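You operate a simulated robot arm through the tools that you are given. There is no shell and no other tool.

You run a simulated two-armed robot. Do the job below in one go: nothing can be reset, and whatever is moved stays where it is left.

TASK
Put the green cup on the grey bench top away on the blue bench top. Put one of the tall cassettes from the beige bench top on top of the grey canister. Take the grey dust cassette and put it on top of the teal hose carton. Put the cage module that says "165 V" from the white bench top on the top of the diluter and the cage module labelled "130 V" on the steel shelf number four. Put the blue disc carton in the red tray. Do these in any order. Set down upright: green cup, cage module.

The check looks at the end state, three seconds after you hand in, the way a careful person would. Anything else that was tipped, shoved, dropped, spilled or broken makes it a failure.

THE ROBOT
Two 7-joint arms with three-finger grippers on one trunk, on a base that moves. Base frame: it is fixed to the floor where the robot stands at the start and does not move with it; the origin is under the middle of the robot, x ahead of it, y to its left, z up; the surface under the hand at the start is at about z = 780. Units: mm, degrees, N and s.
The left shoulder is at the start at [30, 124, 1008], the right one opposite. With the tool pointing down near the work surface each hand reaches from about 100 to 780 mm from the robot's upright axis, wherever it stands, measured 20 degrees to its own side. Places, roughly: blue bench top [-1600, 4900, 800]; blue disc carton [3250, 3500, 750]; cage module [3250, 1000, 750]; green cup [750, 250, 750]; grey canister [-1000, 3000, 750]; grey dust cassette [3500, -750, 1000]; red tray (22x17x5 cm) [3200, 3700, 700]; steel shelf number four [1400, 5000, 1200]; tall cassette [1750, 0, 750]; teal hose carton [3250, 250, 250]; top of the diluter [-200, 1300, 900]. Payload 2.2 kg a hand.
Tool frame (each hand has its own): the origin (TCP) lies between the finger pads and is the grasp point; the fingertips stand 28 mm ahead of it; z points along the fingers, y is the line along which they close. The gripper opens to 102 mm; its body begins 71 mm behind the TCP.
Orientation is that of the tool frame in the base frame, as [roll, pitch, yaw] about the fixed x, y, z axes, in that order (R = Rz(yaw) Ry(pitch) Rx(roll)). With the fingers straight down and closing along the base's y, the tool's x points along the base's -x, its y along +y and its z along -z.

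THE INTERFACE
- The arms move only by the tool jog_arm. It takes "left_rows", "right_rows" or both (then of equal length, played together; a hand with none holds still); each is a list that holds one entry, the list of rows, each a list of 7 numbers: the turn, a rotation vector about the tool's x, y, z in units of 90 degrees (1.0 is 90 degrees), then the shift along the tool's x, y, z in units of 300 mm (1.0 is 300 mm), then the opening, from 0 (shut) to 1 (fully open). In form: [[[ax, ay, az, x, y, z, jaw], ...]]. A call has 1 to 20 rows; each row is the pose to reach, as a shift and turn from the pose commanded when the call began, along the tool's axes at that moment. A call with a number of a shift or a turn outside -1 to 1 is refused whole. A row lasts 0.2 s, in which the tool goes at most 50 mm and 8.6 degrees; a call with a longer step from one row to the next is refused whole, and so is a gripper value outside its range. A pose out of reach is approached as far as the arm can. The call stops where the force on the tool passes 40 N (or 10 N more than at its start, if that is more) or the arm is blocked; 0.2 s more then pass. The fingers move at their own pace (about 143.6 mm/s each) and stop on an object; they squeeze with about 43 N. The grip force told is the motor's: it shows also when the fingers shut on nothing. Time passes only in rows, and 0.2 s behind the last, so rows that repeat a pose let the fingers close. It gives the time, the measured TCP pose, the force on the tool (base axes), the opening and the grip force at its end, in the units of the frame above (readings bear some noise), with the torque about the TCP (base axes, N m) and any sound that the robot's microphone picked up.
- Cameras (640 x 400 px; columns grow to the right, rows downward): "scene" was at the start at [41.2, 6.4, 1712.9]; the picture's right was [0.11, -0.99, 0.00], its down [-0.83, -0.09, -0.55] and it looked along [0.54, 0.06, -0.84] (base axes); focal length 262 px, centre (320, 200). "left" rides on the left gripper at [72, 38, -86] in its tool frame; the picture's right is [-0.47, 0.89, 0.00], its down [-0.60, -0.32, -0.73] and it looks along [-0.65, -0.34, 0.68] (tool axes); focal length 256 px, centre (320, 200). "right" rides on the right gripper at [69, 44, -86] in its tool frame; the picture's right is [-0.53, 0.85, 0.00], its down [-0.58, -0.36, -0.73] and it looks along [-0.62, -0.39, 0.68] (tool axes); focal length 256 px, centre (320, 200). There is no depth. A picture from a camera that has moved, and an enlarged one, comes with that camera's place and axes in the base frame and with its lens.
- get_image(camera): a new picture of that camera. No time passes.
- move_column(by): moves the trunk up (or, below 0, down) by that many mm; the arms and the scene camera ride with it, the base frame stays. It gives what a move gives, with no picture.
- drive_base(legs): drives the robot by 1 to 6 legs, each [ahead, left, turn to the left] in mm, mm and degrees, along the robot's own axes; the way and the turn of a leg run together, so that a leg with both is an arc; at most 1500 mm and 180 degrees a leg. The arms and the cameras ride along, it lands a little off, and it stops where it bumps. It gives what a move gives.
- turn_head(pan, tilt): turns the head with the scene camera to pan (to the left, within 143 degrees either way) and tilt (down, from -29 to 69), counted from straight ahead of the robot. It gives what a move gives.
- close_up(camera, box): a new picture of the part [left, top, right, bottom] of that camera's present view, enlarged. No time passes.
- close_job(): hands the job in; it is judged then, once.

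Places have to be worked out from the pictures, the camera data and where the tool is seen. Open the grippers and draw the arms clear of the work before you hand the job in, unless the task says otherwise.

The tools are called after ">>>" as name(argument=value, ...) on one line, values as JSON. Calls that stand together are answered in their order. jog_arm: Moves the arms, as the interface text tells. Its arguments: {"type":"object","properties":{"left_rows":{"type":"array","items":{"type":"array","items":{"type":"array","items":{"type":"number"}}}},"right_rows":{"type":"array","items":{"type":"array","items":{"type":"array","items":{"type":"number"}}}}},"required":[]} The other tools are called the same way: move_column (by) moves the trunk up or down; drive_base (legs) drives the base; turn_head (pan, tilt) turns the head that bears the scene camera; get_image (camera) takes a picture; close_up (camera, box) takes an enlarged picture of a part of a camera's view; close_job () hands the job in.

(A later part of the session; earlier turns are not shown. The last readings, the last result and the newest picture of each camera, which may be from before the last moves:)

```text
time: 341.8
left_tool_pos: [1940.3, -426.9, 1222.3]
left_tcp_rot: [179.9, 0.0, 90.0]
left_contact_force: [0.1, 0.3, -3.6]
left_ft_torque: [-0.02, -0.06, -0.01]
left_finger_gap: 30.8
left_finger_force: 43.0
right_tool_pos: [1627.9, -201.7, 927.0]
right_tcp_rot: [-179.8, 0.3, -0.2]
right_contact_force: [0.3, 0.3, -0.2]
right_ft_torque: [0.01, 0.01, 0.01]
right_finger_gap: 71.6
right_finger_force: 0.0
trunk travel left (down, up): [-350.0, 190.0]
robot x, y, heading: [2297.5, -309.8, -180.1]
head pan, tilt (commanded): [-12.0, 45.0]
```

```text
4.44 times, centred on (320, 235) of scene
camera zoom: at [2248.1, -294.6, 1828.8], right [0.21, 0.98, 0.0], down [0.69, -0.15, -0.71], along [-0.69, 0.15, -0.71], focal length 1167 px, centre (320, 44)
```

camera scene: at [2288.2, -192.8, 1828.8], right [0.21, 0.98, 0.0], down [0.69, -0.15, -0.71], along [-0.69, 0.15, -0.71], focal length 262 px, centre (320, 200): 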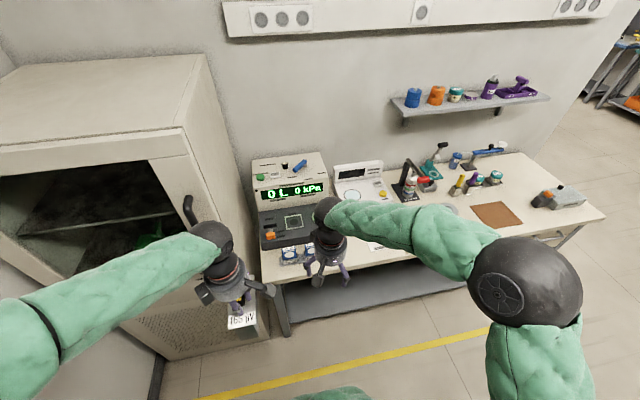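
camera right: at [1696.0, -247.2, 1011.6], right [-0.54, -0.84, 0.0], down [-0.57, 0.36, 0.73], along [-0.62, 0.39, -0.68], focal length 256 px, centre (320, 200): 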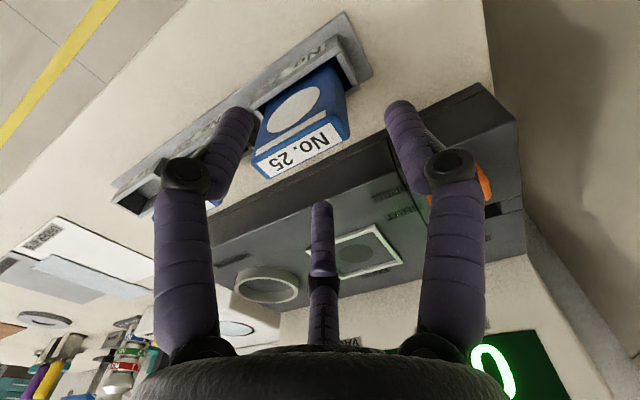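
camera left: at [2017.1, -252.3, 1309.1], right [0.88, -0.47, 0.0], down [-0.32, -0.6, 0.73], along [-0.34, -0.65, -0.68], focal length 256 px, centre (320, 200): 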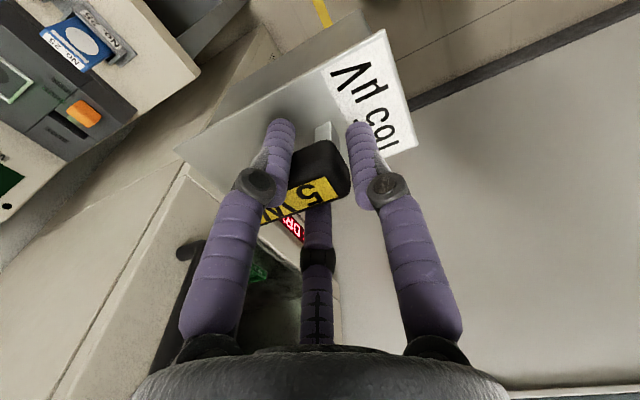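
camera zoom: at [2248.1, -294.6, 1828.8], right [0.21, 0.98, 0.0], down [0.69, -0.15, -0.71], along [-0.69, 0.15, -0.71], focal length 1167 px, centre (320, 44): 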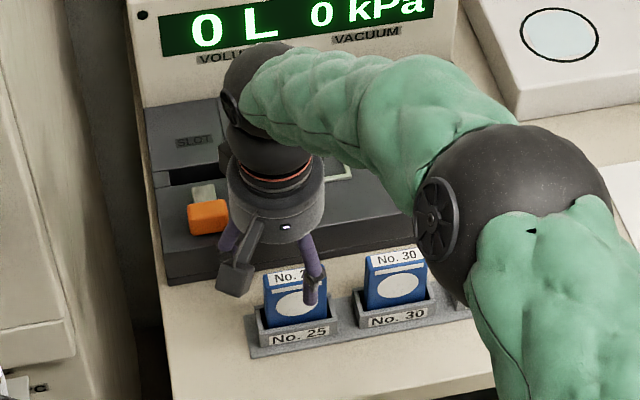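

The alignment is good: the cassette centre is at [1627, -191]. I'll narrow the fingers to 0.6 to stay clear of the dark block, descend to z≈880, and close.

>>> jog_arm(right_rows=[[[0, 0, 0, 0, 0.006, 0.0, 0.6], [0, 0, 0, 0, 0.006, 0.03, 0.6], [0, 0, 0, 0, 0.006, 0.08, 0.6], [0, 0, 0, 0, 0.006, 0.13, 0.6], [0, 0, 0, 0, 0.006, 0.157, 0.6], [0, 0, 0, 0, 0.006, 0.157, 0.6]]])

>>> get_image(camera="right")

```text
time: 343.2
left_tool_pos: [1939.2, -425.8, 1223.5]
left_tcp_rot: [180.0, 0.0, 89.9]
left_contact_force: [0.2, -0.5, -4.8]
left_ft_torque: [-0.01, -0.06, -0.01]
left_finger_gap: 30.6
left_finger_force: 42.8
right_tool_pos: [1628.8, -204.2, 878.8]
right_tcp_rot: [-179.8, 0.2, -0.1]
right_contact_force: [0.0, 0.4, 0.3]
right_ft_torque: [0.01, -0.01, -0.02]
right_finger_gap: 60.9
right_finger_force: 0.0
trunk travel left (down, up): [-350.0, 190.0]
robot x, y, heading: [2300.6, -311.9, -179.8]
head pan, tilt (commanded): [-12.0, 45.0]
```

```text
taken
camera right: at [1696.5, -250.4, 964.7], right [-0.54, -0.84, 0.0], down [-0.57, 0.36, 0.73], along [-0.62, 0.39, -0.68], focal length 256 px, centre (320, 200)
```

right: 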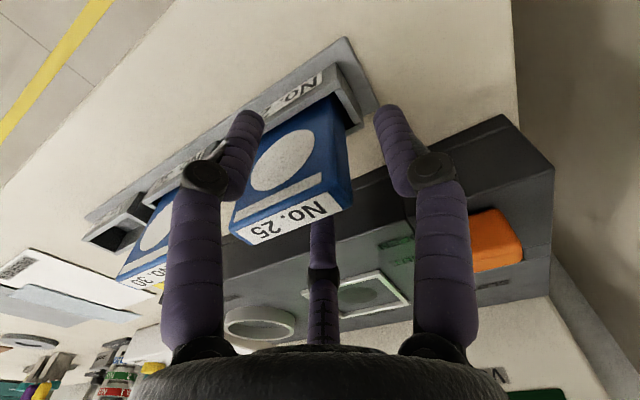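

>>> jog_arm(right_rows=[[[0, 0, 0, 0, 0, 0, 0.5], [0, 0, 0, 0, 0, 0, 0.4], [0, 0, 0, 0, 0, 0, 0.3], [0, 0, 0, 0, 0, 0, 0.2], [0, 0, 0, 0, 0, 0, 0.1], [0, 0, 0, 0, 0, 0, 0.0], [0, 0, 0, 0, 0, 0, 0.0], [0, 0, 0, 0, 0, 0, 0.0]]])

>>> get_image(camera="right")

```text
time: 345.0
left_tool_pos: [1939.6, -427.6, 1224.1]
left_tcp_rot: [180.0, 0.0, 90.0]
left_contact_force: [-0.5, 0.9, -3.5]
left_ft_torque: [0.01, -0.08, -0.01]
left_finger_gap: 30.4
left_finger_force: 43.4
right_tool_pos: [1628.3, -204.5, 877.6]
right_tcp_rot: [-179.8, 0.2, -0.1]
right_contact_force: [-0.1, -0.4, 0.7]
right_ft_torque: [-0.02, 0.02, 0.0]
right_finger_gap: 21.5
right_finger_force: 42.8
trunk travel left (down, up): [-350.0, 190.0]
robot x, y, heading: [2296.1, -312.2, -179.9]
head pan, tilt (commanded): [-12.0, 45.0]
```

```text
taken
camera right: at [1696.6, -250.6, 964.7], right [-0.54, -0.84, 0.0], down [-0.57, 0.36, 0.73], along [-0.62, 0.39, -0.68], focal length 256 px, centre (320, 200)
```

right: 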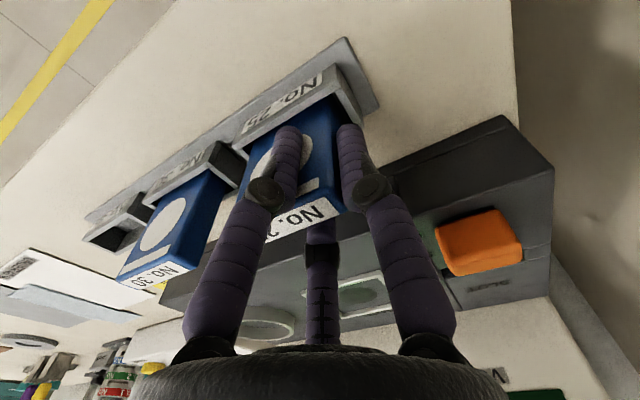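

Gripped at gap 21.5 with 43 N. I'll lift straight up out of the socket.

>>> jog_arm(right_rows=[[[0, 0, 0, 0, 0, -0.03, 0], [0, 0, 0, 0, 0, -0.07, 0], [0, 0, 0, 0, 0, -0.12, 0], [0, 0, 0, 0, 0, -0.18, 0], [0, 0, 0, 0, 0, -0.25, 0], [0, 0, 0, 0, 0, -0.35, 0], [0, 0, 0, 0, 0, -0.45, 0], [0, 0, 0, 0, 0, -0.55, 0], [0, 0, 0, 0, 0, -0.55, 0]]])

>>> get_image(camera="right")

>>> get_image(camera="scene")

```text
time: 347.0
left_tool_pos: [1938.9, -426.5, 1222.7]
left_tcp_rot: [179.8, 0.0, 90.0]
left_contact_force: [0.9, -0.3, -3.5]
left_ft_torque: [-0.04, -0.05, 0.04]
left_finger_gap: 30.4
left_finger_force: 43.1
right_tool_pos: [1627.6, -202.3, 1043.3]
right_tcp_rot: [-179.8, 0.1, -0.2]
right_contact_force: [1.0, -0.7, -1.8]
right_ft_torque: [-0.05, -0.03, 0.01]
right_finger_gap: 21.0
right_finger_force: 43.0
trunk travel left (down, up): [-350.0, 190.0]
robot x, y, heading: [2299.0, -308.6, -179.9]
head pan, tilt (commanded): [-12.0, 45.0]
```

```text
taken
camera right: at [1696.3, -248.2, 1129.6], right [-0.54, -0.84, 0.0], down [-0.57, 0.36, 0.73], along [-0.62, 0.39, -0.68], focal length 256 px, centre (320, 200)
```

right: 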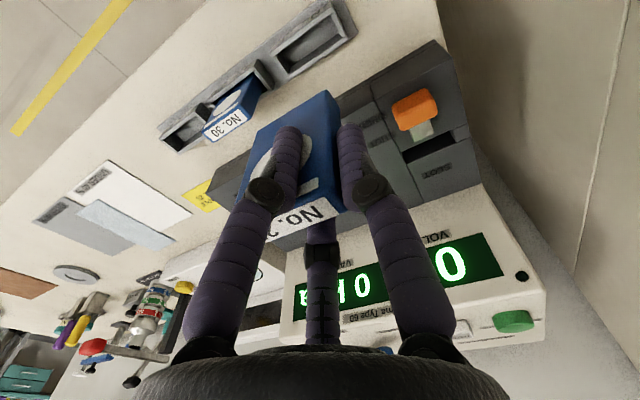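

```text
taken
camera scene: at [2246.7, -294.5, 1828.7], right [0.21, 0.98, 0.0], down [0.69, -0.15, -0.71], along [-0.69, 0.15, -0.71], focal length 262 px, centre (320, 200)
```

scene: 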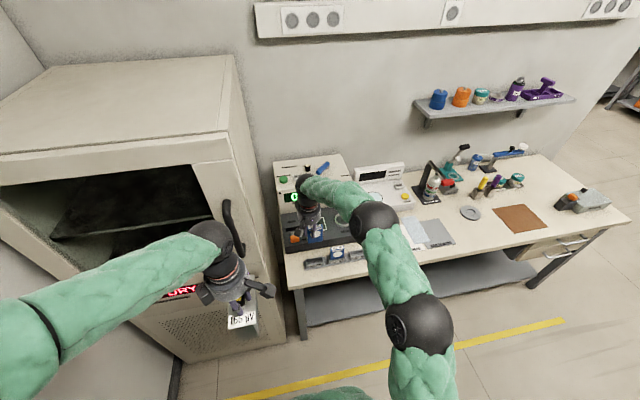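

The cassette is out. I'll zoom in to measure its full height and the bottom's offset below the hand.

>>> close_up(camera="scene", box=[270, 170, 350, 270])

>>> close_up(camera="left", box=[0, 0, 320, 200])

```text
4.00 times, centred on (310, 220) of scene
camera zoom: at [2246.7, -294.5, 1828.7], right [0.21, 0.98, 0.0], down [0.69, -0.15, -0.71], along [-0.69, 0.15, -0.71], focal length 1050 px, centre (360, 120)
```

zoom: 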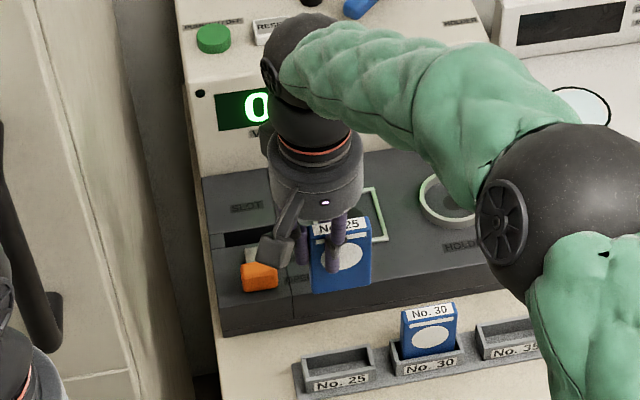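

```text
2.00 times, centred on (160, 100) of left
camera zoom: at [1976.0, -355.0, 1308.9], right [0.89, -0.46, 0.0], down [-0.32, -0.6, 0.73], along [-0.34, -0.65, -0.68], focal length 512 px, centre (640, 400)
```

zoom: 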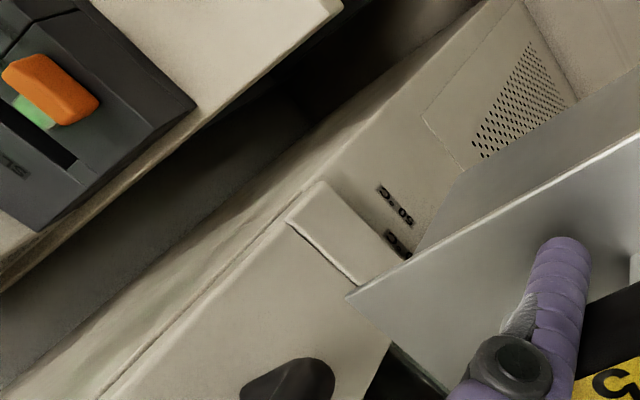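

The cassette is about 57×17×83 mm, with its bottom 80 mm below the TCP. I'll draw the right hand in and up, then back out and turn to head up the aisle.

>>> jog_arm(right_rows=[[[0, 0, 0, 0.05, 0, -0.1, 0], [0, 0, 0, 0.15, 0, -0.2, 0], [0, 0, 0, 0.28, 0, -0.3, 0], [0, 0, 0, 0.42, 0, -0.35, 0], [0, 0, 0, 0.56, 0, -0.38, 0], [0, 0, 0, 0.7, 0, -0.38, 0], [0, 0, 0, 0.8, 0, -0.38, 0], [0, 0, 0, 0.8, 0, -0.38, 0]]])

>>> drive_base(legs=[[-60, -150, 0], [0, 0, -90], [1400, 0, 0], [1000, 0, 0]])

>>> turn_head(pan=15, tilt=25)

>>> get_image(camera="scene")

```text
time: 348.8
left_tool_pos: [1938.5, -425.4, 1223.3]
left_tcp_rot: [179.8, 0.0, 90.0]
left_contact_force: [-0.3, 0.1, -4.9]
left_ft_torque: [-0.03, -0.11, -0.04]
left_finger_gap: 30.2
left_finger_force: 42.7
right_tool_pos: [1870.8, -202.0, 1154.8]
right_tcp_rot: [-179.8, 0.3, -0.1]
right_contact_force: [-0.4, -0.2, -0.9]
right_ft_torque: [-0.02, 0.01, 0.02]
right_finger_gap: 21.4
right_finger_force: 43.2
trunk travel left (down, up): [-350.0, 190.0]
robot x, y, heading: [2298.0, -311.8, -180.0]
head pan, tilt (commanded): [-12.0, 45.0]
```

```text
time: 365.2
left_tool_pos: [2193.1, 2563.9, 1223.4]
left_tcp_rot: [179.7, 0.0, 1.3]
left_contact_force: [-0.4, 0.7, -3.5]
left_ft_torque: [-0.08, -0.01, 0.01]
left_finger_gap: 30.5
left_finger_force: 43.1
right_tool_pos: [2417.0, 2636.5, 1153.5]
right_tcp_rot: [-179.8, 0.1, -88.9]
right_contact_force: [0.0, 0.7, -1.6]
right_ft_torque: [0.02, 0.04, -0.02]
right_finger_gap: 21.3
right_finger_force: 43.3
trunk travel left (down, up): [-350.0, 190.0]
robot x, y, heading: [2320.2, 2210.6, 91.3]
head pan, tilt (commanded): [-12.0, 45.0]
```

```text
time: 366.1
left_tool_pos: [2194.1, 2563.8, 1221.5]
left_tcp_rot: [179.8, -0.1, 1.3]
left_contact_force: [-0.4, 0.4, -4.5]
left_ft_torque: [-0.05, 0.02, -0.02]
left_finger_gap: 30.4
left_finger_force: 43.3
right_tool_pos: [2417.1, 2636.7, 1154.8]
right_tcp_rot: [-179.8, 0.3, -88.9]
right_contact_force: [0.0, -0.2, -2.3]
right_ft_torque: [0.01, -0.02, 0.01]
right_finger_gap: 21.1
right_finger_force: 42.7
trunk travel left (down, up): [-350.0, 190.0]
robot x, y, heading: [2317.3, 2211.5, 91.4]
head pan, tilt (commanded): [15.0, 25.0]
```

```text
taken
camera scene: at [2294.3, 2267.3, 1859.2], right [0.96, 0.28, 0.0], down [0.12, -0.41, -0.91], along [-0.25, 0.87, -0.42], focal length 262 px, centre (320, 200)
```

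scene: 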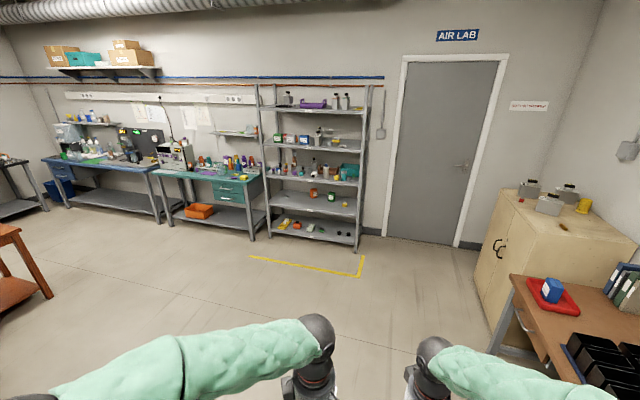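

The way is clear. I'll drive diagonally to about [1400, 3750], turn to face +x, and then reverse west along y≈3800.

>>> drive_base(legs=[[0, 0, -1.4], [780, 450, 0], [800, 450, 0], [0, 0, -90], [-1400, 0, 0]])

>>> turn_head(pan=-60, tilt=30)

>>> get_image(camera="scene")

```text
time: 386.1
left_tool_pos: [318.5, 3859.9, 1223.4]
left_tcp_rot: [179.9, -0.1, -87.7]
left_contact_force: [-0.6, -1.1, -3.4]
left_ft_torque: [0.0, 0.08, 0.02]
left_finger_gap: 30.5
left_finger_force: 43.2
right_tool_pos: [394.5, 3639.3, 1155.6]
right_tcp_rot: [-179.7, 0.3, -178.1]
right_contact_force: [-0.8, -0.5, -1.2]
right_ft_torque: [0.03, 0.01, 0.01]
right_finger_gap: 21.3
right_finger_force: 43.4
trunk travel left (down, up): [-350.0, 190.0]
robot x, y, heading: [-34.5, 3732.5, 2.0]
head pan, tilt (commanded): [15.0, 25.0]
```

```text
time: 387.6
left_tool_pos: [318.2, 3860.6, 1223.0]
left_tcp_rot: [179.7, 0.0, -87.7]
left_contact_force: [-0.6, -0.1, -3.6]
left_ft_torque: [-0.02, 0.06, -0.01]
left_finger_gap: 30.3
left_finger_force: 43.0
right_tool_pos: [395.2, 3638.2, 1155.4]
right_tcp_rot: [-179.9, 0.3, -177.9]
right_contact_force: [0.1, -0.4, -0.7]
right_ft_torque: [0.02, -0.04, 0.01]
right_finger_gap: 21.1
right_finger_force: 43.3
trunk travel left (down, up): [-350.0, 190.0]
robot x, y, heading: [-34.1, 3727.2, 2.3]
head pan, tilt (commanded): [-60.0, 30.0]
```

```text
taken
camera scene: at [-13.3, 3651.9, 1851.3], right [-0.85, -0.53, 0.0], down [-0.27, 0.42, -0.87], along [0.46, -0.73, -0.5], focal length 262 px, centre (320, 200)
```

scene: 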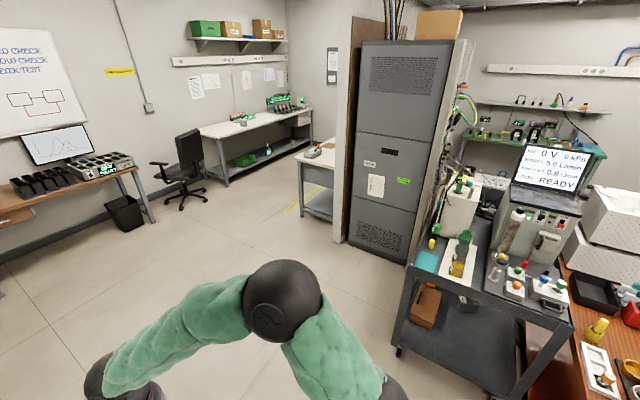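

I'll straighten up and continue reversing west past the brown table's north end.

>>> drive_base(legs=[[0, 0, -2.1], [-1400, 60, 0], [-200, 0, 0]])

>>> turn_head(pan=-45, tilt=35)

>>> get_image(camera="scene")

```text
time: 396.4
left_tool_pos: [-1338.4, 3891.7, 1223.6]
left_tcp_rot: [179.8, 0.0, -88.5]
left_contact_force: [0.1, 0.4, -4.2]
left_ft_torque: [-0.04, 0.07, 0.01]
left_finger_gap: 30.4
left_finger_force: 42.6
right_tool_pos: [-1262.4, 3671.1, 1154.7]
right_tcp_rot: [-179.8, 0.3, -178.6]
right_contact_force: [0.0, -0.2, -0.2]
right_ft_torque: [0.03, -0.01, -0.01]
right_finger_gap: 20.9
right_finger_force: 43.0
trunk travel left (down, up): [-350.0, 190.0]
robot x, y, heading: [-1689.7, 3766.6, 1.6]
head pan, tilt (commanded): [-60.0, 30.0]
```

```text
time: 397.2
left_tool_pos: [-1334.4, 3892.2, 1222.5]
left_tcp_rot: [179.9, 0.0, -88.5]
left_contact_force: [-0.4, 0.2, -3.4]
left_ft_torque: [-0.02, 0.12, 0.0]
left_finger_gap: 30.3
left_finger_force: 42.9
right_tool_pos: [-1262.7, 3670.5, 1154.7]
right_tcp_rot: [-179.8, 0.2, -178.5]
right_contact_force: [0.6, 0.2, -0.5]
right_ft_torque: [0.03, 0.02, -0.01]
right_finger_gap: 20.9
right_finger_force: 42.8
trunk travel left (down, up): [-350.0, 190.0]
robot x, y, heading: [-1689.7, 3769.6, 1.4]
head pan, tilt (commanded): [-45.0, 35.0]
```

```text
taken
camera scene: at [-1653.6, 3704.4, 1843.5], right [-0.69, -0.73, 0.0], down [-0.42, 0.39, -0.82], along [0.59, -0.56, -0.57], focal length 262 px, centre (320, 200)
```

scene: 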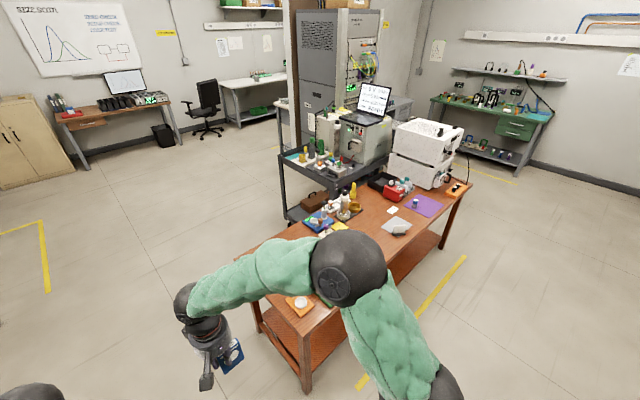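

I'm west of the table. I'll strafe right to bring the canister in front of the right hand; the carried items stay above everything on the table.

>>> drive_base(legs=[[50, -520, -1.4]])

>>> turn_head(pan=-10, tilt=45)

>>> get_image(camera="scene")

>>> get_image(camera="right")

>>> get_image(camera="left")

```text
time: 400.2
left_tool_pos: [-1274.8, 3371.8, 1222.0]
left_tcp_rot: [179.8, 0.1, -89.3]
left_contact_force: [1.2, -0.4, -3.4]
left_ft_torque: [-0.02, 0.05, -0.01]
left_finger_gap: 30.3
left_finger_force: 43.5
right_tool_pos: [-1204.3, 3148.5, 1155.8]
right_tcp_rot: [-179.8, 0.2, -179.6]
right_contact_force: [-0.8, 0.6, -0.7]
right_ft_torque: [0.03, 0.0, 0.02]
right_finger_gap: 21.0
right_finger_force: 43.0
trunk travel left (down, up): [-350.0, 190.0]
robot x, y, heading: [-1630.0, 3251.2, 0.7]
head pan, tilt (commanded): [-45.0, 35.0]
```

```text
time: 401.2
left_tool_pos: [-1274.8, 3372.8, 1223.9]
left_tcp_rot: [179.8, 0.0, -89.3]
left_contact_force: [0.1, 0.2, -3.3]
left_ft_torque: [-0.02, 0.05, 0.01]
left_finger_gap: 30.3
left_finger_force: 43.2
right_tool_pos: [-1204.8, 3150.0, 1155.3]
right_tcp_rot: [-179.8, 0.2, -179.5]
right_contact_force: [-0.3, -0.5, -0.3]
right_ft_torque: [0.04, -0.01, 0.02]
right_finger_gap: 21.1
right_finger_force: 43.4
trunk travel left (down, up): [-350.0, 190.0]
robot x, y, heading: [-1630.2, 3248.7, 0.8]
head pan, tilt (commanded): [-10.0, 45.0]
```

```text
taken
camera scene: at [-1578.3, 3237.6, 1828.7], right [-0.16, -0.99, 0.0], down [-0.7, 0.12, -0.71], along [0.7, -0.12, -0.71], focal length 262 px, centre (320, 200)
```

scene: 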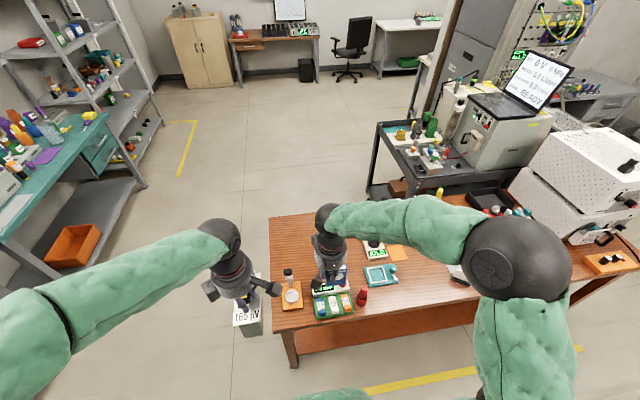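

```text
taken
camera right: at [-1275.1, 3190.6, 1240.5], right [0.53, 0.85, 0.0], down [0.58, -0.36, 0.73], along [0.62, -0.39, -0.68], focal length 256 px, centre (320, 200)
```

right: 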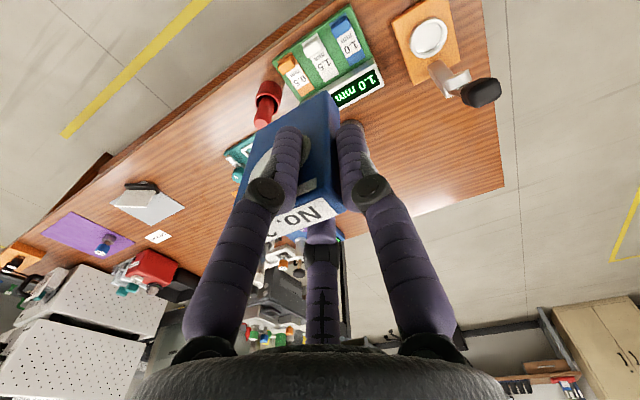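

```text
taken
camera left: at [-1312.4, 3297.9, 1308.9], right [-0.89, 0.46, 0.0], down [0.31, 0.61, 0.73], along [0.33, 0.65, -0.68], focal length 256 px, centre (320, 200)
```

left: 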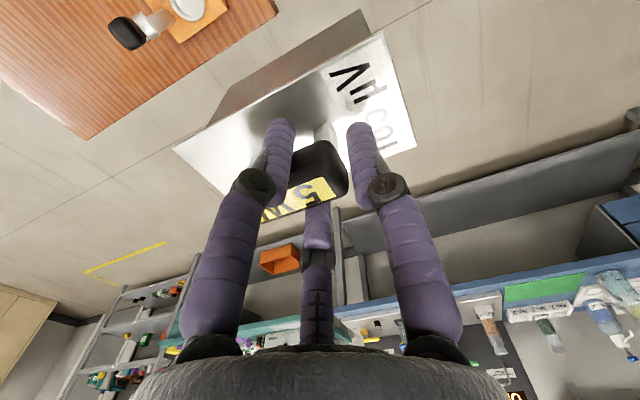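

The right hand hides the canister. I'll move it aside to measure the canister's top.

>>> jog_arm(right_rows=[[[0, 0, 0, 0.06, -0.13, 0, 0], [0, 0, 0, 0.12, -0.27, 0, 0], [0, 0, 0, 0.16, -0.4, 0, 0], [0, 0, 0, 0.16, -0.53, 0, 0], [0, 0, 0, 0.16, -0.53, 0, 0]]])

>>> close_up(camera="scene", box=[260, 190, 420, 330])

>>> get_image(camera="right")

```text
time: 402.4
left_tool_pos: [-1274.4, 3371.7, 1223.9]
left_tcp_rot: [179.8, 0.0, -89.4]
left_contact_force: [-0.1, 0.2, -4.1]
left_ft_torque: [-0.01, 0.08, -0.07]
left_finger_gap: 30.5
left_finger_force: 43.0
right_tool_pos: [-1252.0, 2991.7, 1155.7]
right_tcp_rot: [-179.9, 0.2, -179.5]
right_contact_force: [-0.4, -0.2, 0.0]
right_ft_torque: [-0.03, -0.03, 0.01]
right_finger_gap: 21.1
right_finger_force: 43.1
trunk travel left (down, up): [-350.0, 190.0]
robot x, y, heading: [-1628.9, 3251.4, 0.7]
head pan, tilt (commanded): [-10.0, 45.0]
```

```text
2.86 times, centred on (340, 260) of scene
camera zoom: at [-1578.6, 3238.8, 1828.7], right [-0.16, -0.99, 0.0], down [-0.7, 0.11, -0.71], along [0.7, -0.12, -0.71], focal length 750 px, centre (263, 29)
```

zoom: 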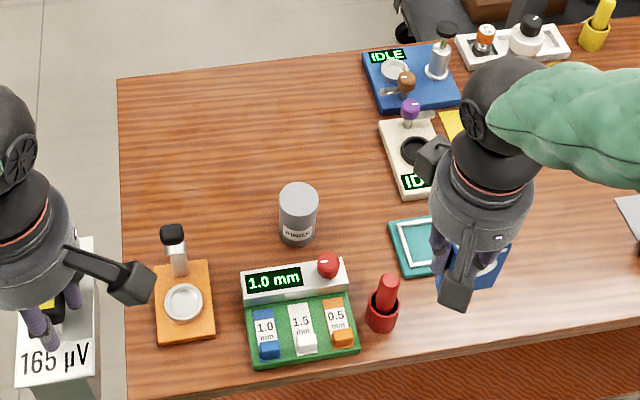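

```text
taken
camera right: at [-1322.7, 3033.4, 1240.7], right [0.53, 0.85, 0.0], down [0.58, -0.36, 0.73], along [0.62, -0.39, -0.68], focal length 256 px, centre (320, 200)
```

right: 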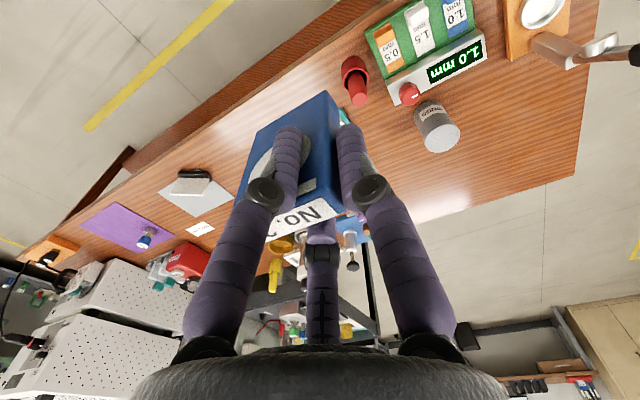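

The canister top is centred at [-981, 3086] with z≈847, about 63 mm across. The cassette's centre is about 16 mm to the −y side of the TCP, so I'll bring the TCP to [-981, 3102] and lower to z≈960.

>>> jog_arm(right_rows=[[[0, 0, 0, -0.13, 0.05, 0, 0], [0, 0, 0, -0.26, 0.1, 0, 0], [0, 0, 0, -0.39, 0.15, 0, 0], [0, 0, 0, -0.52, 0.2, 0, 0], [0, 0, 0, -0.65, 0.25, 0, 0], [0, 0, 0, -0.78, 0.31, 0.03, 0], [0, 0, 0, -0.907, 0.359, 0.1, 0], [0, 0, 0, -0.907, 0.359, 0.22, 0], [0, 0, 0, -0.907, 0.359, 0.35, 0], [0, 0, 0, -0.907, 0.359, 0.48, 0], [0, 0, 0, -0.907, 0.359, 0.6, 0], [0, 0, 0, -0.907, 0.359, 0.6, 0]]])

>>> close_up(camera="scene", box=[260, 190, 420, 330])

>>> get_image(camera="right")

```text
time: 405.0
left_tool_pos: [-1275.0, 3371.5, 1222.5]
left_tcp_rot: [179.9, 0.0, -89.3]
left_contact_force: [-0.6, 0.9, -3.5]
left_ft_torque: [0.0, 0.04, -0.02]
left_finger_gap: 30.6
left_finger_force: 43.3
right_tool_pos: [-979.4, 3099.2, 977.3]
right_tcp_rot: [-179.8, 0.2, -179.6]
right_contact_force: [-0.3, -0.2, -0.2]
right_ft_torque: [0.02, 0.01, -0.04]
right_finger_gap: 20.9
right_finger_force: 42.8
trunk travel left (down, up): [-350.0, 190.0]
robot x, y, heading: [-1633.0, 3254.1, 0.9]
head pan, tilt (commanded): [-10.0, 45.0]
```

```text
2.86 times, centred on (340, 260) of scene
camera zoom: at [-1578.9, 3238.0, 1828.8], right [-0.16, -0.99, 0.0], down [-0.7, 0.11, -0.71], along [0.7, -0.11, -0.71], focal length 750 px, centre (263, 29)
```

zoom: 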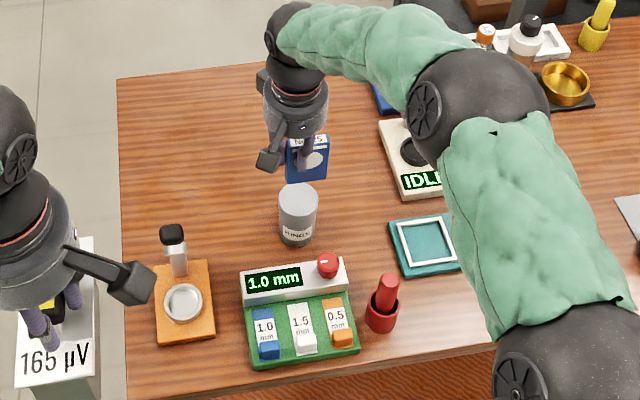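

```text
taken
camera right: at [-1051.0, 3139.1, 1064.0], right [0.53, 0.85, 0.0], down [0.58, -0.36, 0.73], along [0.62, -0.39, -0.68], focal length 256 px, centre (320, 200)
```

right: 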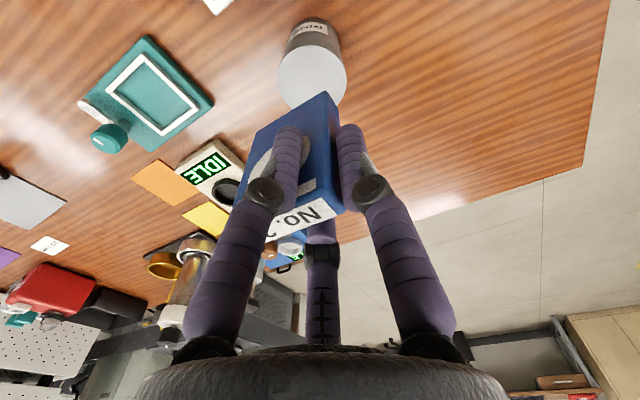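

The cassette's centre is about 6 mm short of the canister centre in y. I'll shift +6 mm, lower 30 mm, and look from the scene camera.

>>> jog_arm(right_rows=[[[0, 0, 0, 0, 0.02, 0.04, 0], [0, 0, 0, 0, 0.02, 0.08, 0], [0, 0, 0, 0, 0.02, 0.11, 0], [0, 0, 0, 0, 0.02, 0.11, 0]]])

>>> close_up(camera="scene", box=[290, 210, 370, 290])

>>> get_image(camera="right")

```text
time: 406.0
left_tool_pos: [-1274.6, 3372.2, 1222.9]
left_tcp_rot: [179.8, 0.0, -89.4]
left_contact_force: [0.0, -0.4, -3.2]
left_ft_torque: [0.02, 0.07, 0.04]
left_finger_gap: 30.4
left_finger_force: 43.1
right_tool_pos: [-980.2, 3104.2, 942.8]
right_tcp_rot: [-179.8, 0.3, -179.5]
right_contact_force: [-0.1, 0.1, -1.2]
right_ft_torque: [0.06, -0.03, -0.02]
right_finger_gap: 20.9
right_finger_force: 42.2
trunk travel left (down, up): [-350.0, 190.0]
robot x, y, heading: [-1630.2, 3254.0, 0.3]
head pan, tilt (commanded): [-10.0, 45.0]
```

```text
5.00 times, centred on (330, 250) of scene
camera zoom: at [-1578.5, 3237.8, 1828.7], right [-0.16, -0.99, 0.0], down [-0.7, 0.11, -0.71], along [0.7, -0.11, -0.71], focal length 1313 px, centre (270, -50)
```

zoom: 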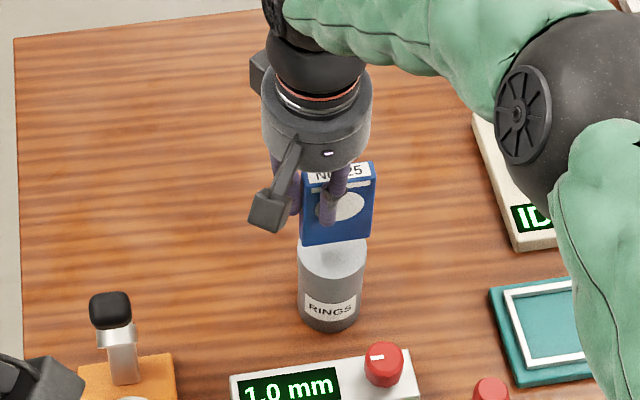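

```text
taken
camera right: at [-1049.9, 3146.0, 1028.4], right [0.53, 0.85, 0.0], down [0.58, -0.36, 0.73], along [0.62, -0.39, -0.68], focal length 256 px, centre (320, 200)
```

right: 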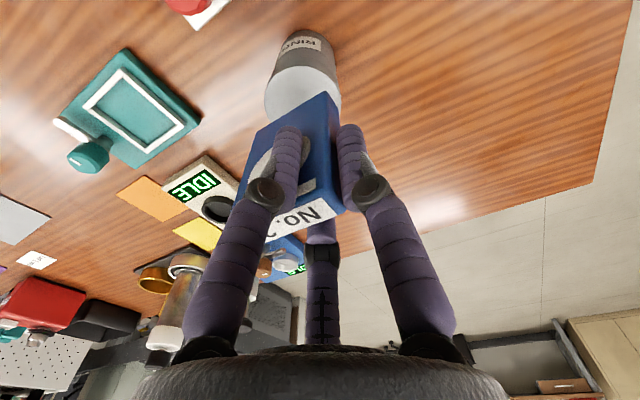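

In this view the cassette sits about 5 mm to the right of the canister's axis. I'll shift +5 mm in y and creep down.

>>> jog_arm(right_rows=[[[0, 0, 0, 0, 0.008, 0.003, 0], [0, 0, 0, 0, 0.0167, 0.01, 0], [0, 0, 0, 0, 0.0167, 0.0167, 0], [0, 0, 0, 0, 0.0167, 0.0233, 0], [0, 0, 0, 0, 0.0167, 0.03, 0]]])

>>> close_up(camera="scene", box=[290, 210, 370, 290])

```text
time: 407.2
left_tool_pos: [-1274.0, 3372.8, 1222.3]
left_tcp_rot: [179.8, 0.0, -89.5]
left_contact_force: [-1.0, 0.5, -4.7]
left_ft_torque: [0.04, 0.06, 0.0]
left_finger_gap: 30.6
left_finger_force: 43.0
right_tool_pos: [-978.3, 3109.7, 935.5]
right_tcp_rot: [-179.8, 0.1, -179.4]
right_contact_force: [-0.5, -0.1, -0.8]
right_ft_torque: [0.01, 0.02, -0.01]
right_finger_gap: 20.8
right_finger_force: 43.0
trunk travel left (down, up): [-350.0, 190.0]
robot x, y, heading: [-1632.2, 3253.0, 0.7]
head pan, tilt (commanded): [-10.0, 45.0]
```

```text
5.00 times, centred on (330, 250) of scene
camera zoom: at [-1578.1, 3237.9, 1828.7], right [-0.16, -0.99, 0.0], down [-0.7, 0.11, -0.71], along [0.7, -0.11, -0.71], focal length 1313 px, centre (270, -50)
```

zoom: 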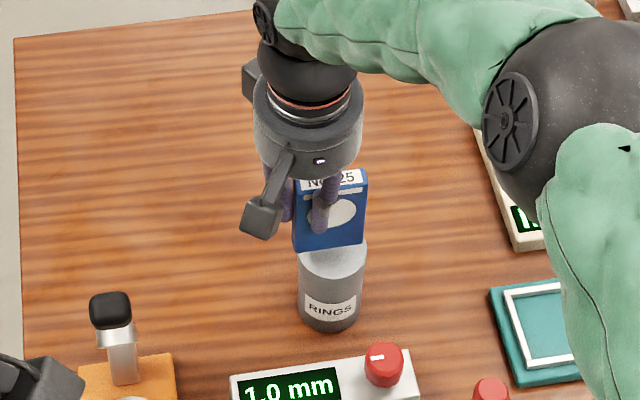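

Well centred now. I'll continue creeping in 1.5 mm steps.

>>> jog_arm(right_rows=[[[0, 0, 0, 0, 0, 0.005, 0], [0, 0, 0, 0, 0, 0.01, 0], [0, 0, 0, 0, 0, 0.015, 0], [0, 0, 0, 0, 0, 0.02, 0], [0, 0, 0, 0, 0, 0.025, 0]]])

```text
time: 408.4
left_tool_pos: [-1274.9, 3373.0, 1223.5]
left_tcp_rot: [179.9, 0.1, -89.5]
left_contact_force: [0.2, -0.9, -4.0]
left_ft_torque: [-0.04, 0.05, 0.02]
left_finger_gap: 30.6
left_finger_force: 43.0
right_tool_pos: [-979.8, 3110.0, 926.7]
right_tcp_rot: [-179.7, 0.2, -179.5]
right_contact_force: [0.8, 0.7, -1.0]
right_ft_torque: [0.01, -0.01, 0.04]
right_finger_gap: 21.0
right_finger_force: 42.5
trunk travel left (down, up): [-350.0, 190.0]
robot x, y, heading: [-1628.9, 3251.9, 0.7]
head pan, tilt (commanded): [-10.0, 45.0]
```

>>> jog_arm(right_rows=[[[0, 0, 0, 0, 0, 0.005, 0], [0, 0, 0, 0, 0, 0.01, 0], [0, 0, 0, 0, 0, 0.015, 0]]])

>>> close_up(camera="scene", box=[290, 210, 370, 290])

```text
time: 409.2
left_tool_pos: [-1274.3, 3372.2, 1222.6]
left_tcp_rot: [179.8, 0.0, -89.4]
left_contact_force: [0.1, -0.4, -3.6]
left_ft_torque: [0.04, 0.09, 0.01]
left_finger_gap: 30.3
left_finger_force: 43.7
right_tool_pos: [-978.2, 3109.8, 922.0]
right_tcp_rot: [-179.8, 0.2, -179.4]
right_contact_force: [-0.6, -0.3, -0.9]
right_ft_torque: [0.01, 0.02, -0.01]
right_finger_gap: 21.0
right_finger_force: 43.0
trunk travel left (down, up): [-350.0, 190.0]
robot x, y, heading: [-1627.2, 3250.4, 0.7]
head pan, tilt (commanded): [-10.0, 45.0]
```

```text
5.00 times, centred on (330, 250) of scene
camera zoom: at [-1578.1, 3237.9, 1828.7], right [-0.16, -0.99, 0.0], down [-0.7, 0.11, -0.71], along [0.7, -0.11, -0.71], focal length 1313 px, centre (270, -50)
```

zoom: 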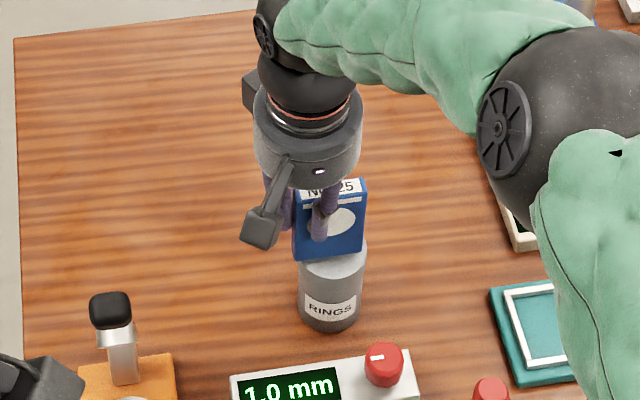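

>>> jog_arm(right_rows=[[[0, 0, 0, 0, 0, 0.005, 0], [0, 0, 0, 0, 0, 0.01, 0], [0, 0, 0, 0, 0, 0.015, 0]]])

```text
time: 410.0
left_tool_pos: [-1274.2, 3371.9, 1223.4]
left_tcp_rot: [179.8, -0.1, -89.4]
left_contact_force: [0.7, 0.0, -3.5]
left_ft_torque: [0.01, 0.06, -0.01]
left_finger_gap: 30.6
left_finger_force: 43.0
right_tool_pos: [-979.8, 3109.1, 917.5]
right_tcp_rot: [-179.8, 0.1, -179.5]
right_contact_force: [0.5, 0.7, -0.3]
right_ft_torque: [0.0, 0.01, 0.0]
right_finger_gap: 21.1
right_finger_force: 42.9
trunk travel left (down, up): [-350.0, 190.0]
robot x, y, heading: [-1631.0, 3254.1, 0.4]
head pan, tilt (commanded): [-10.0, 45.0]
```

>>> jog_arm(right_rows=[[[0, 0, 0, 0, 0, 0.005, 0], [0, 0, 0, 0, 0, 0.01, 0], [0, 0, 0, 0, 0, 0.015, 0]]])

>>> close_up(camera="scene", box=[290, 210, 370, 290])

```text
time: 410.8
left_tool_pos: [-1276.7, 3372.6, 1223.7]
left_tcp_rot: [179.9, 0.1, -89.4]
left_contact_force: [-0.5, 0.1, -3.1]
left_ft_torque: [-0.03, 0.03, 0.01]
left_finger_gap: 30.2
left_finger_force: 43.2
right_tool_pos: [-979.2, 3109.4, 914.5]
right_tcp_rot: [-179.9, 0.2, -179.7]
right_contact_force: [-1.0, -0.6, 5.8]
right_ft_torque: [-0.35, 0.15, -0.03]
right_finger_gap: 21.4
right_finger_force: 42.8
trunk travel left (down, up): [-350.0, 190.0]
robot x, y, heading: [-1626.8, 3253.5, 0.6]
head pan, tilt (commanded): [-10.0, 45.0]
```

```text
5.00 times, centred on (330, 250) of scene
camera zoom: at [-1579.3, 3238.1, 1828.8], right [-0.16, -0.99, 0.0], down [-0.7, 0.11, -0.71], along [0.7, -0.12, -0.71], focal length 1313 px, centre (270, -50)
```

zoom: 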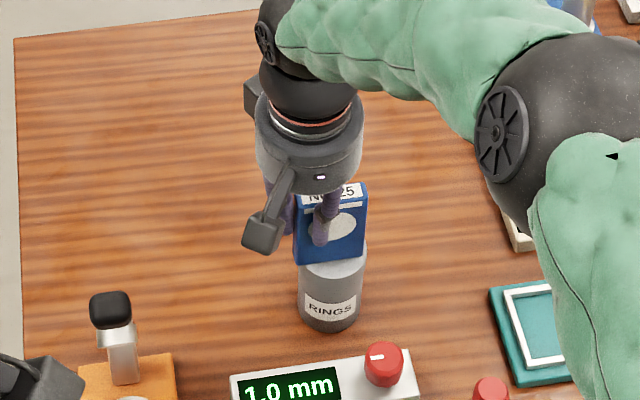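

Contact begins at TCP 914.5, slightly edge-first. I'll press 1.5 mm more so it seats flat, then relieve.

>>> jog_arm(right_rows=[[[0, 0, 0, 0, 0, 0.003, 0], [0, 0, 0, 0, 0, 0.006, 0], [0, 0, 0, 0, 0, 0.006, 0]]])

```text
time: 411.6
left_tool_pos: [-1276.4, 3371.8, 1222.9]
left_tcp_rot: [179.9, 0.1, -89.3]
left_contact_force: [0.3, 0.9, -4.7]
left_ft_torque: [-0.01, 0.04, -0.03]
left_finger_gap: 30.4
left_finger_force: 43.5
right_tool_pos: [-977.6, 3110.2, 914.4]
right_tcp_rot: [-179.8, 0.4, -179.6]
right_contact_force: [-1.5, -0.8, 16.7]
right_ft_torque: [-0.6, 0.16, -0.02]
right_finger_gap: 20.9
right_finger_force: 42.7
trunk travel left (down, up): [-350.0, 190.0]
robot x, y, heading: [-1630.4, 3250.2, 1.0]
head pan, tilt (commanded): [-10.0, 45.0]
```

Now 17 N and seating flatter. I'll relieve 2.5 mm and open in very small steps.

>>> jog_arm(right_rows=[[[0, 0, 0, 0, 0, -0.004, 0], [0, 0, 0, 0, 0, -0.008, 0], [0, 0, 0, 0, 0, -0.008, 0.0], [0, 0, 0, 0, 0, -0.008, 0.21], [0, 0, 0, 0, 0, -0.008, 0.22], [0, 0, 0, 0, 0, -0.008, 0.23], [0, 0, 0, 0, 0, -0.008, 0.25], [0, 0, 0, 0, 0, -0.008, 0.27], [0, 0, 0, 0, 0, -0.008, 0.3], [0, 0, 0, 0, 0, -0.008, 0.34], [0, 0, 0, 0, 0, -0.008, 0.4], [0, 0, 0, 0, 0, -0.008, 0.48], [0, 0, 0, 0, 0, -0.008, 0.55], [0, 0, 0, 0, 0, -0.008, 0.55]]])

>>> get_image(camera="right")

>>> close_up(camera="scene", box=[290, 210, 370, 290])

```text
time: 414.6
left_tool_pos: [-1273.9, 3372.1, 1222.3]
left_tcp_rot: [179.8, 0.0, -89.4]
left_contact_force: [0.2, -0.3, -2.8]
left_ft_torque: [0.02, 0.06, 0.02]
left_finger_gap: 30.4
left_finger_force: 42.9
right_tool_pos: [-979.1, 3109.8, 914.3]
right_tcp_rot: [-179.8, 0.3, -179.4]
right_contact_force: [0.1, 0.0, -0.3]
right_ft_torque: [0.04, -0.01, 0.02]
right_finger_gap: 56.0
right_finger_force: 0.0
trunk travel left (down, up): [-350.0, 190.0]
robot x, y, heading: [-1628.2, 3254.0, 0.8]
head pan, tilt (commanded): [-10.0, 45.0]
```

```text
taken
camera right: at [-1049.8, 3151.2, 999.6], right [0.53, 0.85, 0.0], down [0.58, -0.36, 0.73], along [0.62, -0.39, -0.68], focal length 256 px, centre (320, 200)
```

right: 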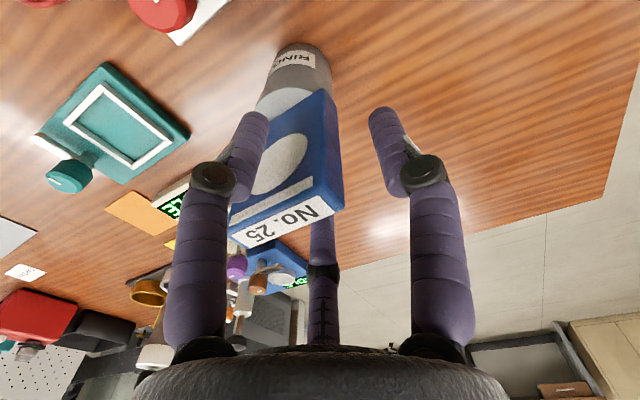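

```text
5.00 times, centred on (330, 250) of scene
camera zoom: at [-1578.3, 3237.9, 1828.7], right [-0.16, -0.99, 0.0], down [-0.7, 0.11, -0.71], along [0.7, -0.11, -0.71], focal length 1313 px, centre (270, -50)
```

zoom: 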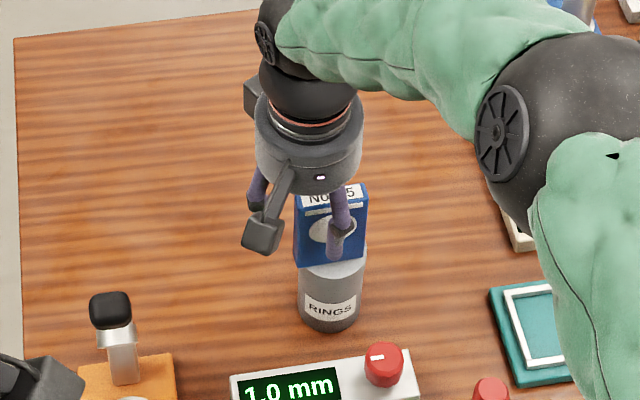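

The cassette stands on the canister, free of the fingers. I'll rise straight up.

>>> jog_arm(right_rows=[[[0, 0, 0, 0, 0, -0.03, 0.62], [0, 0, 0, 0, 0, -0.08, 0.65], [0, 0, 0, 0, 0, -0.15, 0.65], [0, 0, 0, 0, 0, -0.25, 0.65], [0, 0, 0, 0, 0, -0.38, 0.65], [0, 0, 0, 0, 0, -0.52, 0.65], [0, 0, 0, 0, 0, -0.66, 0.7], [0, 0, 0, 0, 0, -0.8, 0.8], [0, 0, 0, 0, 0, -0.8, 1]]])

>>> get_image(camera="right")

>>> close_up(camera="scene", box=[260, 190, 420, 330])

```text
time: 416.6
left_tool_pos: [-1274.1, 3371.6, 1222.3]
left_tcp_rot: [179.8, -0.1, -89.4]
left_contact_force: [0.0, 0.5, -4.2]
left_ft_torque: [-0.03, 0.09, 0.0]
left_finger_gap: 30.5
left_finger_force: 43.0
right_tool_pos: [-985.3, 3110.6, 1156.5]
right_tcp_rot: [-179.8, 0.0, -179.5]
right_contact_force: [-0.1, -0.1, -0.9]
right_ft_torque: [0.02, -0.01, 0.0]
right_finger_gap: 102.2
right_finger_force: 0.1
trunk travel left (down, up): [-350.0, 190.0]
robot x, y, heading: [-1630.2, 3256.2, 0.7]
head pan, tilt (commanded): [-10.0, 45.0]
```

```text
taken
camera right: at [-1055.1, 3151.3, 1240.7], right [0.53, 0.85, 0.0], down [0.58, -0.36, 0.73], along [0.62, -0.39, -0.68], focal length 256 px, centre (320, 200)
```

right: 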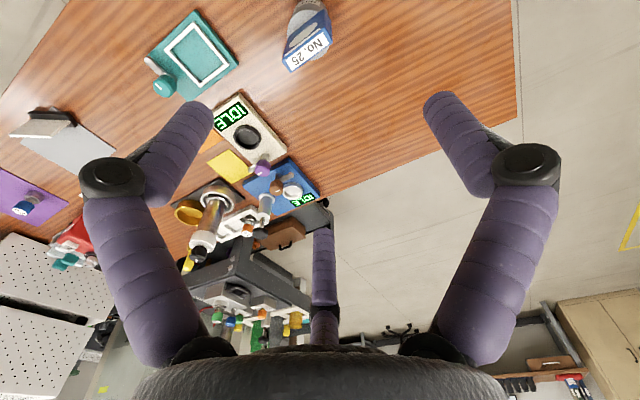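

```text
2.86 times, centred on (340, 260) of scene
camera zoom: at [-1577.7, 3237.7, 1828.7], right [-0.16, -0.99, 0.0], down [-0.7, 0.11, -0.71], along [0.7, -0.11, -0.71], focal length 750 px, centre (263, 29)
```

zoom: 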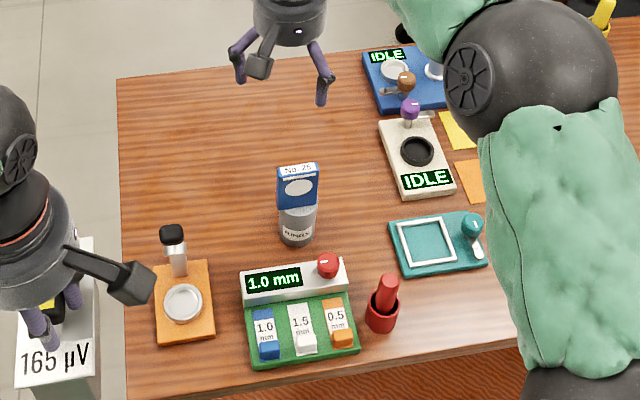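

The cassette stands on the canister. I'll retract the right hand, back away, and strafe south along x≈-1750 toward the diluter.

>>> jog_arm(right_rows=[[[0, 0, 0, 0.14, 0.015, 0, 1], [0, 0, 0, 0.28, 0.03, 0, 1], [0, 0, 0, 0.42, 0.045, 0, 1], [0, 0, 0, 0.56, 0.06, 0, 1], [0, 0, 0, 0.7, 0.075, 0, 1], [0, 0, 0, 0.83, 0.09, 0, 1], [0, 0, 0, 0.83, 0.09, 0, 1]]])

>>> drive_base(legs=[[-130, 0, -0.7], [0, -1060, 0], [0, -1060, 0]])

>>> turn_head(pan=-5, tilt=28)

>>> get_image(camera="scene")

```text
time: 418.2
left_tool_pos: [-1273.8, 3372.6, 1223.2]
left_tcp_rot: [179.7, 0.0, -89.4]
left_contact_force: [-0.4, -0.3, -4.3]
left_ft_torque: [-0.02, 0.05, 0.03]
left_finger_gap: 30.5
left_finger_force: 43.0
right_tool_pos: [-1227.1, 3135.6, 1151.9]
right_tcp_rot: [-179.8, 0.1, -179.5]
right_contact_force: [-0.2, -0.1, 0.6]
right_ft_torque: [-0.02, -0.01, 0.0]
right_finger_gap: 102.1
right_finger_force: 0.1
trunk travel left (down, up): [-350.0, 190.0]
robot x, y, heading: [-1630.3, 3253.2, 0.9]
head pan, tilt (commanded): [-10.0, 45.0]
```

```text
time: 429.4
left_tool_pos: [-1388.3, 1299.2, 1223.4]
left_tcp_rot: [179.9, 0.1, -90.4]
left_contact_force: [0.3, 0.0, -3.1]
left_ft_torque: [0.01, 0.1, 0.03]
left_finger_gap: 30.4
left_finger_force: 43.1
right_tool_pos: [-1345.4, 1060.9, 1154.0]
right_tcp_rot: [-179.8, 0.2, 179.5]
right_contact_force: [-0.4, -0.3, 0.1]
right_ft_torque: [0.05, -0.03, 0.03]
right_finger_gap: 101.8
right_finger_force: 0.2
trunk travel left (down, up): [-350.0, 190.0]
robot x, y, heading: [-1745.7, 1189.6, -0.4]
head pan, tilt (commanded): [-10.0, 45.0]
```

```text
time: 430.2
left_tool_pos: [-1388.9, 1299.8, 1223.4]
left_tcp_rot: [179.8, 0.0, -90.4]
left_contact_force: [0.5, 0.4, -3.4]
left_ft_torque: [0.02, 0.08, -0.02]
left_finger_gap: 30.3
left_finger_force: 42.9
right_tool_pos: [-1345.1, 1062.2, 1154.0]
right_tcp_rot: [-179.7, 0.2, 179.5]
right_contact_force: [0.4, 0.0, 0.4]
right_ft_torque: [-0.02, -0.04, 0.01]
right_finger_gap: 101.7
right_finger_force: 0.1
trunk travel left (down, up): [-350.0, 190.0]
robot x, y, heading: [-1746.1, 1185.8, -0.3]
head pan, tilt (commanded): [-5.0, 28.0]
```

```text
taken
camera scene: at [-1683.4, 1176.6, 1854.4], right [-0.09, -1.0, 0.0], down [-0.47, 0.04, -0.88], along [0.88, -0.08, -0.47], focal length 262 px, centre (320, 200)
```

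scene: 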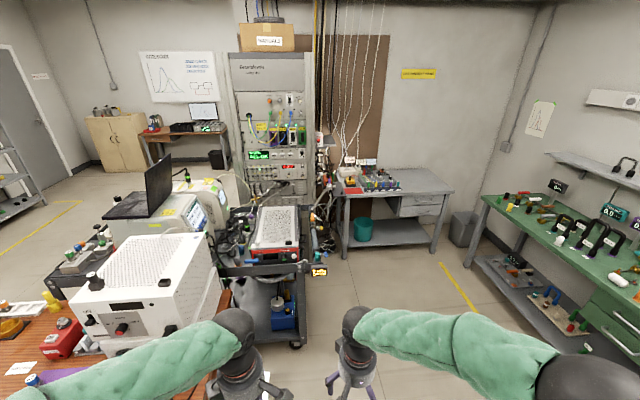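

I can see the diluter's perforated top from the west. I'll zoom in on it and the obstacles around it.

>>> close_up(camera="scene", box=[200, 190, 360, 310])

>>> close_up(camera="scene", box=[60, 150, 340, 340])

```text
3.33 times, centred on (280, 250) of scene
camera zoom: at [-1683.4, 1176.6, 1854.4], right [-0.09, -1.0, 0.0], down [-0.47, 0.04, -0.88], along [0.88, -0.08, -0.47], focal length 875 px, centre (453, 33)
```

zoom: 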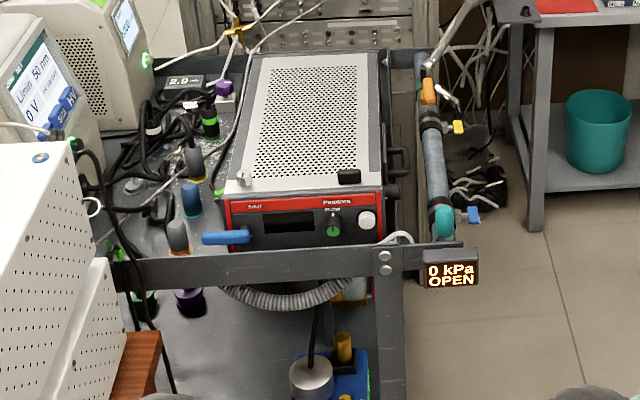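

```text
2.11 times, centred on (200, 245) of scene
camera zoom: at [-1683.4, 1176.6, 1854.4], right [-0.09, -1.0, 0.0], down [-0.47, 0.04, -0.88], along [0.88, -0.08, -0.47], focal length 553 px, centre (573, 105)
```

zoom: 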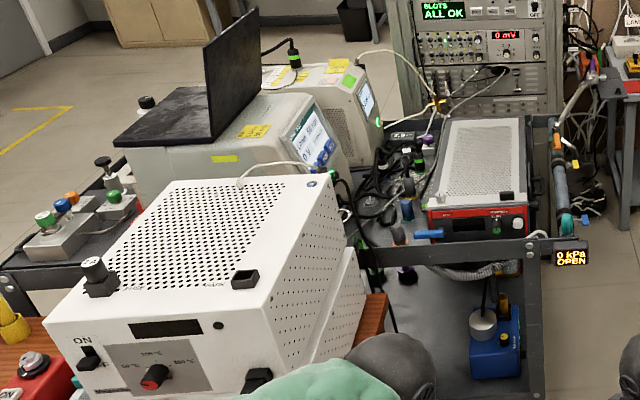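

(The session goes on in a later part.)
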